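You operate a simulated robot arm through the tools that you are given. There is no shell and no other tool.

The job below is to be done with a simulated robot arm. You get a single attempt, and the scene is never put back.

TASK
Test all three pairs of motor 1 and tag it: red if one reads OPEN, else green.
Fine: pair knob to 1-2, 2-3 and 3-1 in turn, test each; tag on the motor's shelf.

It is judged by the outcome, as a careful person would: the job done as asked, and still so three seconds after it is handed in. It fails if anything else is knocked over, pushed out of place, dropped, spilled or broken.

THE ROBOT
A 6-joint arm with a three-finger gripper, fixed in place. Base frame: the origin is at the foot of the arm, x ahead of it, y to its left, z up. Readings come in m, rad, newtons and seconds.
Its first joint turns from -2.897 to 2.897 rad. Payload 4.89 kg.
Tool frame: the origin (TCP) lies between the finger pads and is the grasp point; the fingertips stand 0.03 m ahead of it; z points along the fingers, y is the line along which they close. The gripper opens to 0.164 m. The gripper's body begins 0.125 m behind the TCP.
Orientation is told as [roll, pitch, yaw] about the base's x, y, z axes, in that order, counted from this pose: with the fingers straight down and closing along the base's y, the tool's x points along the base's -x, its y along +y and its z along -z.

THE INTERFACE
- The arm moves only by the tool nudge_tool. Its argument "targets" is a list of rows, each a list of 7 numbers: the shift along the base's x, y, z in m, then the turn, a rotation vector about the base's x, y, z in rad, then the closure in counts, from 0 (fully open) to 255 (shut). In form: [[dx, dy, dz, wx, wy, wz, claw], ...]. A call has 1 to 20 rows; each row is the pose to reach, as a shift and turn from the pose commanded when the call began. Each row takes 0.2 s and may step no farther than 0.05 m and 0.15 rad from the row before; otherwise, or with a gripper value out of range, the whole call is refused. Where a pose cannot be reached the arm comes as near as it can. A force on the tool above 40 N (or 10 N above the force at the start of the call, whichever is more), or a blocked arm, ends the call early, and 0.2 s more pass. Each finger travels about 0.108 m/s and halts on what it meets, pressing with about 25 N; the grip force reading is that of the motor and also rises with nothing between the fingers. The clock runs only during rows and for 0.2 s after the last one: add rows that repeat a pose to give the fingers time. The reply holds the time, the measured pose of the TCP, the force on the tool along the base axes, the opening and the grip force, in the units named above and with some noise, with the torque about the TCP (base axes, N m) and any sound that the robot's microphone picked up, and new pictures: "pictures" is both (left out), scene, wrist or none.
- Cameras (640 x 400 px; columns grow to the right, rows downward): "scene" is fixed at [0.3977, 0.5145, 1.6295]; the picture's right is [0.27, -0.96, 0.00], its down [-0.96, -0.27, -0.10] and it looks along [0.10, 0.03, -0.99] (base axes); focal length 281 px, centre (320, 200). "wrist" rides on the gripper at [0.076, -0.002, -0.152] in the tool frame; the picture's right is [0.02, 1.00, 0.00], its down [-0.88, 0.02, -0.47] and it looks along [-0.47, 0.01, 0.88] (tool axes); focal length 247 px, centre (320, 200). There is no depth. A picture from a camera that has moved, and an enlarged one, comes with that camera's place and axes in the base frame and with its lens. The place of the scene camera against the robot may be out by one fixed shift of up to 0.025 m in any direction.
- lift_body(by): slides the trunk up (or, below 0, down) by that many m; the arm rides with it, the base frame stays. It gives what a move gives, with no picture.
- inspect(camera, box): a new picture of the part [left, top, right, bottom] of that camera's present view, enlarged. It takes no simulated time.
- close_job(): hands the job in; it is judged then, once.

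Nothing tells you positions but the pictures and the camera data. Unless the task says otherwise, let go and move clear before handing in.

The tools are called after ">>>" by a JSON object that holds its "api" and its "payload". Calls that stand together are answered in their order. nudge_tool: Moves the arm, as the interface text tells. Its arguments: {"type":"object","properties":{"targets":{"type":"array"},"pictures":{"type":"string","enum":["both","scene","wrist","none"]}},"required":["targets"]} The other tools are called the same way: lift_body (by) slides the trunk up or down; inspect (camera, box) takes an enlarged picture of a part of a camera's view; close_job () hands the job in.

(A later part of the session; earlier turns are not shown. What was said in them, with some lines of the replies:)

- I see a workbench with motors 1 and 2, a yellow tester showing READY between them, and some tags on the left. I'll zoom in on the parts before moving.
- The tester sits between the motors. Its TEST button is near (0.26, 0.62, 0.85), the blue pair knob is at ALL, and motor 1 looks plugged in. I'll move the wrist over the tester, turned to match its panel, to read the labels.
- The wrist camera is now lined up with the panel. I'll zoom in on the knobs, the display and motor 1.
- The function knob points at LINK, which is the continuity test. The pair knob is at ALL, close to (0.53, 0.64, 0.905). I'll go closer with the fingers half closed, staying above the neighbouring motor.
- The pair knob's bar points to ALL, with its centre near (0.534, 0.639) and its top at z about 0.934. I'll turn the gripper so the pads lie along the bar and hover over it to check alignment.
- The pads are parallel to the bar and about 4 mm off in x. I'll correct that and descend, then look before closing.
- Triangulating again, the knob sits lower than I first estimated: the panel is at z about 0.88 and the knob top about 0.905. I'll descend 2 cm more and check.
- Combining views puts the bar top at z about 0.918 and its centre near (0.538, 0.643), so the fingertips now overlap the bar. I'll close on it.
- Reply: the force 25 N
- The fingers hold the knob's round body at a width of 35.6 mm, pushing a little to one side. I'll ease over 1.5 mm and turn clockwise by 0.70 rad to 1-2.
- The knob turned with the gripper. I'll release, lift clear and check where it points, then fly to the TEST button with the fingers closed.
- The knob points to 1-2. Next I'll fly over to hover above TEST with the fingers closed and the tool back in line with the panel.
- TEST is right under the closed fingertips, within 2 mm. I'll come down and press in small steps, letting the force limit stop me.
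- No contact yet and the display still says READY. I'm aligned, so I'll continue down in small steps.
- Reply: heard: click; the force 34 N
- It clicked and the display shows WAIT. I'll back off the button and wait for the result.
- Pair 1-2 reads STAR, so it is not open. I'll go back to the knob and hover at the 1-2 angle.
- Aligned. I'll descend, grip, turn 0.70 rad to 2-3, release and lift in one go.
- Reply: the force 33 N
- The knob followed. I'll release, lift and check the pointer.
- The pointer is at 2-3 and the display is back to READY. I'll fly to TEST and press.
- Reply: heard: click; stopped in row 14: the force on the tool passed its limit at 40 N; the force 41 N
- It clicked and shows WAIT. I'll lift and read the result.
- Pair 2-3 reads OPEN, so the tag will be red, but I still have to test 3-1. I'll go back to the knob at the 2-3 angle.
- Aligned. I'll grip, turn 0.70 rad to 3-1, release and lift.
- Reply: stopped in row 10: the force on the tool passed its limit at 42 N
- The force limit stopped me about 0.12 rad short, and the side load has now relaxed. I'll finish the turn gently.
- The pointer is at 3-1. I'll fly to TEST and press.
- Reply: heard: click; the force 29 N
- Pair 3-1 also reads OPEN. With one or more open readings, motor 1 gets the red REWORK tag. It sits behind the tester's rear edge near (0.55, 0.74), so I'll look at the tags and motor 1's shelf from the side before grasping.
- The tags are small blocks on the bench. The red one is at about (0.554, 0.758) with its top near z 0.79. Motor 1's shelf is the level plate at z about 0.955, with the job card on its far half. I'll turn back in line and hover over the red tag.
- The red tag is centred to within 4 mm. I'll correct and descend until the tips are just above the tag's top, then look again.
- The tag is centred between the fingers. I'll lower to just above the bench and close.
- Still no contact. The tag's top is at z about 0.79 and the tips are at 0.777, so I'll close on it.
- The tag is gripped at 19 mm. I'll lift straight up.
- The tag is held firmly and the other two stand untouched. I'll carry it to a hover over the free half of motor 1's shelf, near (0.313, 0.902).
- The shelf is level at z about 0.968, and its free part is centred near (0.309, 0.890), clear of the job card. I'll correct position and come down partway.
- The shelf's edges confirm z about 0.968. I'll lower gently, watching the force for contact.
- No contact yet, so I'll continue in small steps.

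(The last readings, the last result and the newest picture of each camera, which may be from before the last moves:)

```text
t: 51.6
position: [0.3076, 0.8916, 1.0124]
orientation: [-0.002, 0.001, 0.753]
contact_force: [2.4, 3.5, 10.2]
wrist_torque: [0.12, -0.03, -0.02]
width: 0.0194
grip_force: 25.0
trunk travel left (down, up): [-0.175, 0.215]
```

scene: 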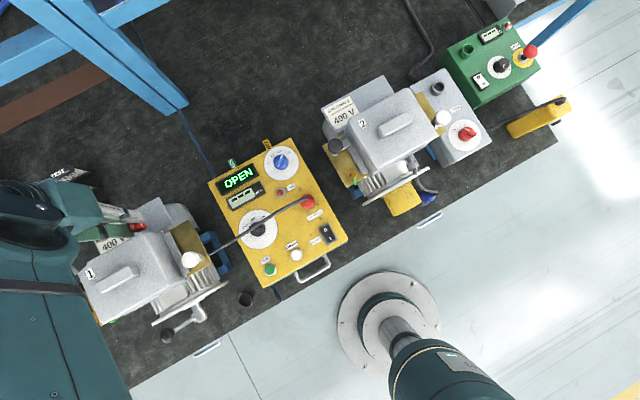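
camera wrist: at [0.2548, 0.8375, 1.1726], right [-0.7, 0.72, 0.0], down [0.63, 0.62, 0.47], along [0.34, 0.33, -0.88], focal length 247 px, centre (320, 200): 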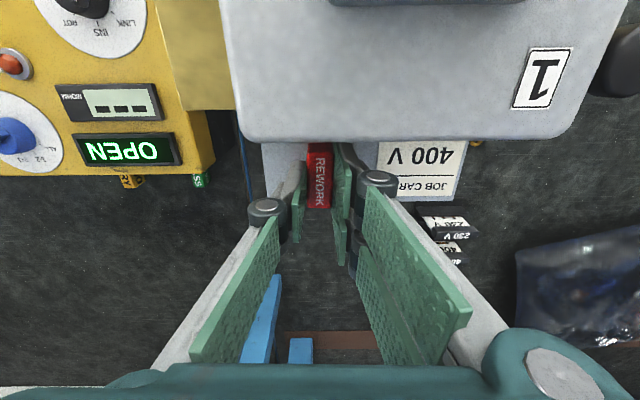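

The tag is resting on the shelf with 10 N of contact. I'll open the fingers, then lift straight up and look.

>>> {"api": "nudge_tool", "payload": {"targets": [[0, 0, 0.001, 0, 0, 0, 240], [0, 0, 0.001, 0, 0, 0, 220], [0, 0, 0.001, 0, 0, 0, 200], [0, 0, 0.001, 0, 0, 0, 190], [0, 0, 0.001, 0, 0, 0, 190], [0, 0, 0.02, 0, 0, 0, 190], [0, 0, 0.05, 0, 0, 0, 190], [0, 0, 0.09, 0, 0, 0, 190], [0, 0, 0.13, 0, 0, 0, 190]]}}

>>> {"api": "inspect", "payload": {"camera": "wrist", "box": [220, 60, 420, 240]}}

>>> {"api": "inspect", "payload": {"camera": "scene", "box": [60, 160, 220, 290]}}

```text
t: 53.6
position: [0.3075, 0.8896, 1.1422]
orientation: [-0.001, 0.003, 0.751]
contact_force: [0.1, 0.8, 0.0]
wrist_torque: [-0.19, 0.02, 0.01]
width: 0.0416
grip_force: 0.0
trunk travel left (down, up): [-0.175, 0.215]
camera wrist: at [0.2543, 0.8369, 1.2958], right [-0.7, 0.72, 0.0], down [0.63, 0.62, 0.47], along [0.34, 0.33, -0.88], focal length 247 px, centre (320, 200)
```

scene: 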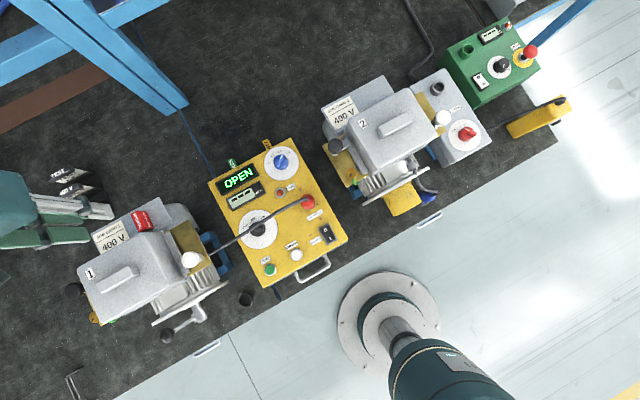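
wrist: 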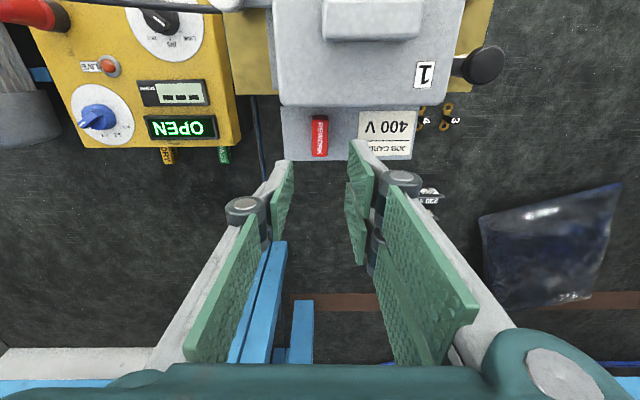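

```text
2.22 times, centred on (320, 150) of wrist
camera zoom: at [0.2543, 0.8369, 1.2958], right [-0.7, 0.72, 0.0], down [0.63, 0.62, 0.47], along [0.34, 0.33, -0.88], focal length 549 px, centre (320, 311)
```

zoom: 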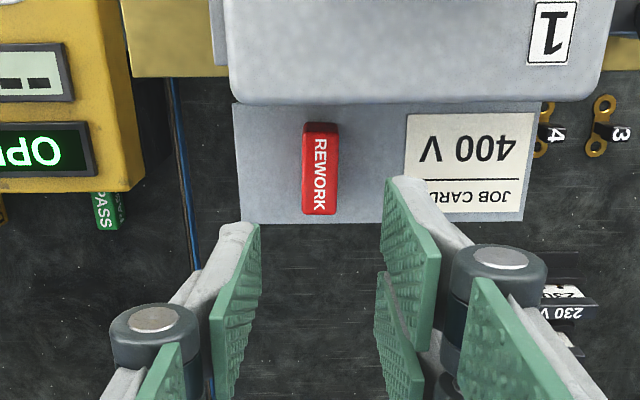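

```text
3.08 times, centred on (140, 225) of scene
camera zoom: at [0.3977, 0.5145, 1.6295], right [0.27, -0.96, 0.0], down [-0.96, -0.27, -0.1], along [0.1, 0.03, -0.99], focal length 864 px, centre (874, 123)
```

zoom: 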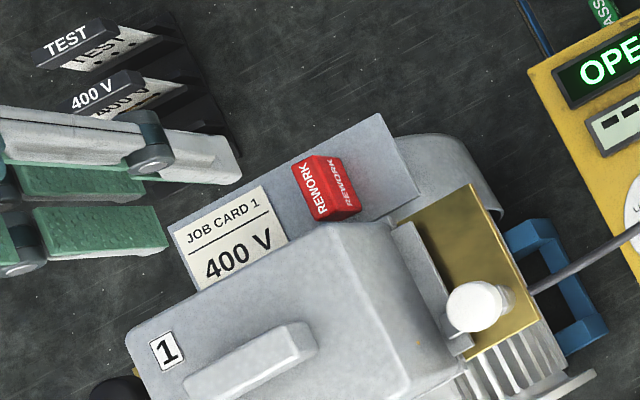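

The red REWORK tag stands flat on motor 1's shelf, clear of the job card, and nothing else has moved. I'll rise clear before handing in.

>>> {"api": "nudge_tool", "payload": {"targets": [[0, 0, 0.04, 0, 0, 0, 190], [0, 0, 0.08, 0, 0, 0, 190], [0, -0.03, 0.1, 0, 0, 0, 190], [-0.02, -0.07, 0.1, 0, 0, 0, 190], [-0.02, -0.11, 0.1, 0, 0, 0, 190], [-0.02, -0.15, 0.1, 0, 0, 0, 190]]}}

```text
t: 54.9
position: [0.3249, 0.8537, 1.2019]
orientation: [-0.001, 0.0, 0.739]
contact_force: [-1.5, 0.9, 0.3]
wrist_torque: [-0.07, -0.17, -0.01]
width: 0.0419
grip_force: 0.0
trunk travel left (down, up): [-0.175, 0.215]
stopped in row 6: the arm was blocked; the commanded pose is now the measured one
camera wrist: at [0.2715, 0.801, 1.354], right [-0.69, 0.72, 0.0], down [0.64, 0.61, 0.47], along [0.34, 0.33, -0.88], focal length 247 px, centre (320, 200)
```

scene: 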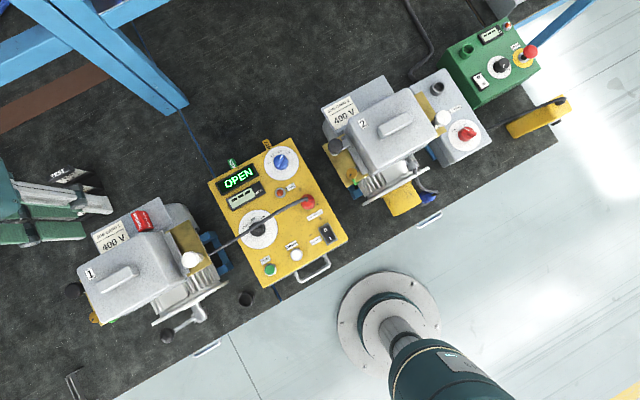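
wrist: 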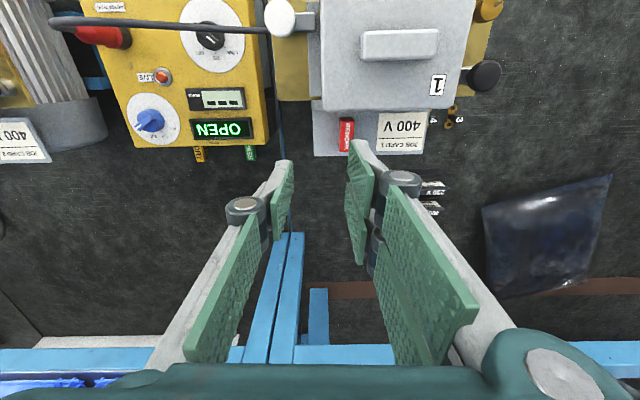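

The tool is well clear, though the last row was blocked, most likely at a joint limit since there is no tool force. I'll ease away sideways and check that everything is still in place.

>>> {"api": "nudge_tool", "payload": {"targets": [[0.02, -0.01, 0, 0, 0, 0, 190], [0.05, -0.03, 0, 0, 0, 0, 190], [0.08, -0.05, 0, 0, 0, 0, 190], [0.08, -0.05, 0, 0, 0, 0, 190]]}}

>>> {"api": "inspect", "payload": {"camera": "scene", "box": [0, 130, 240, 340]}}

>>> {"api": "inspect", "payload": {"camera": "scene", "box": [200, 100, 440, 300]}}

```text
t: 55.9
position: [0.4056, 0.7985, 1.2035]
orientation: [0.0, -0.001, 0.738]
contact_force: [-0.4, 0.1, 0.0]
wrist_torque: [0.06, 0.02, 0.03]
width: 0.0417
grip_force: 0.0
trunk travel left (down, up): [-0.175, 0.215]
camera wrist: at [0.3512, 0.7447, 1.3554], right [-0.69, 0.72, 0.0], down [0.64, 0.61, 0.47], along [0.34, 0.33, -0.88], focal length 247 px, centre (320, 200)
```

scene: 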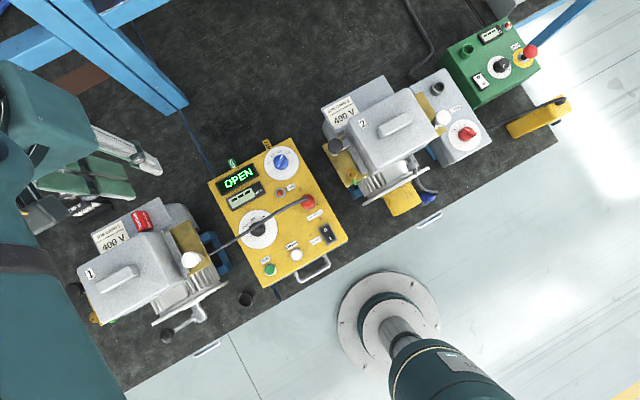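
wrist: 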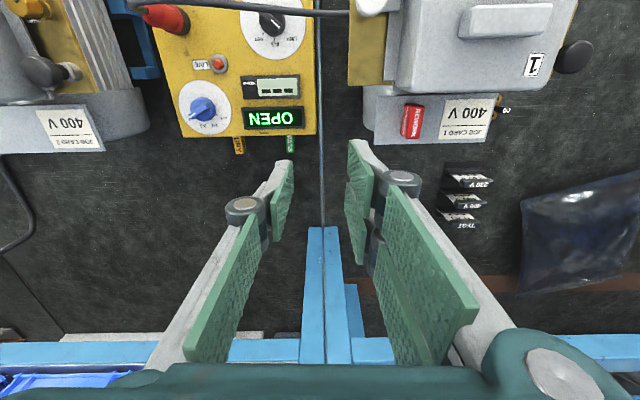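

```text
1.90 times, centred on (120, 235) of scene
camera zoom: at [0.3977, 0.5145, 1.6295], right [0.27, -0.96, 0.0], down [-0.96, -0.27, -0.1], along [0.1, 0.03, -0.99], focal length 535 px, centre (701, 133)
```

zoom: 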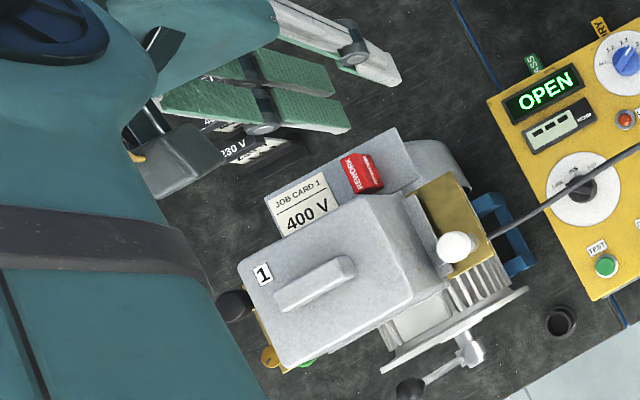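

```text
2.00 times, centred on (320, 200) of scene
camera zoom: at [0.3977, 0.5145, 1.6295], right [0.27, -0.96, 0.0], down [-0.96, -0.27, -0.1], along [0.1, 0.03, -0.99], focal length 562 px, centre (320, 200)
```

zoom: 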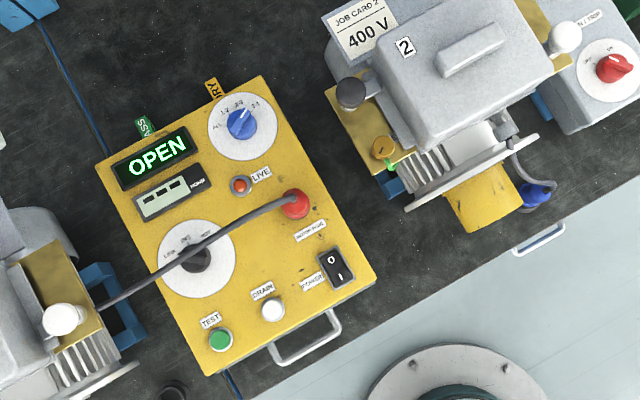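

All three pairs have been tested: 1-2 read STAR, 2-3 read OPEN and 3-1 read OPEN. The red tag is on motor 1's shelf, everything else is in place and the arm is clear, so I'm handing in.

>>> {"api": "close_job", "payload": {}}

```text
The job is handed in.
```

I tested all three pairs of motor 1 and tagged it red, because two of them read OPEN.

| Pair | Reading |
|---|---|
| 1-2 | STAR |
| 2-3 | OPEN |
| 3-1 | OPEN |

The function knob was already on LINK, so I left it there for all three tests.

The red REWORK tag is standing on motor 1's shelf, next to the job card and not touching it. The tester's pair knob is still at 3-1, and nothing else looked out of place in the last pictures.

One retreat move, after the tag was down, stopped early with the arm reported as blocked. There was no force on the tool, so I think it was a joint limit. I moved away another way before handing in.
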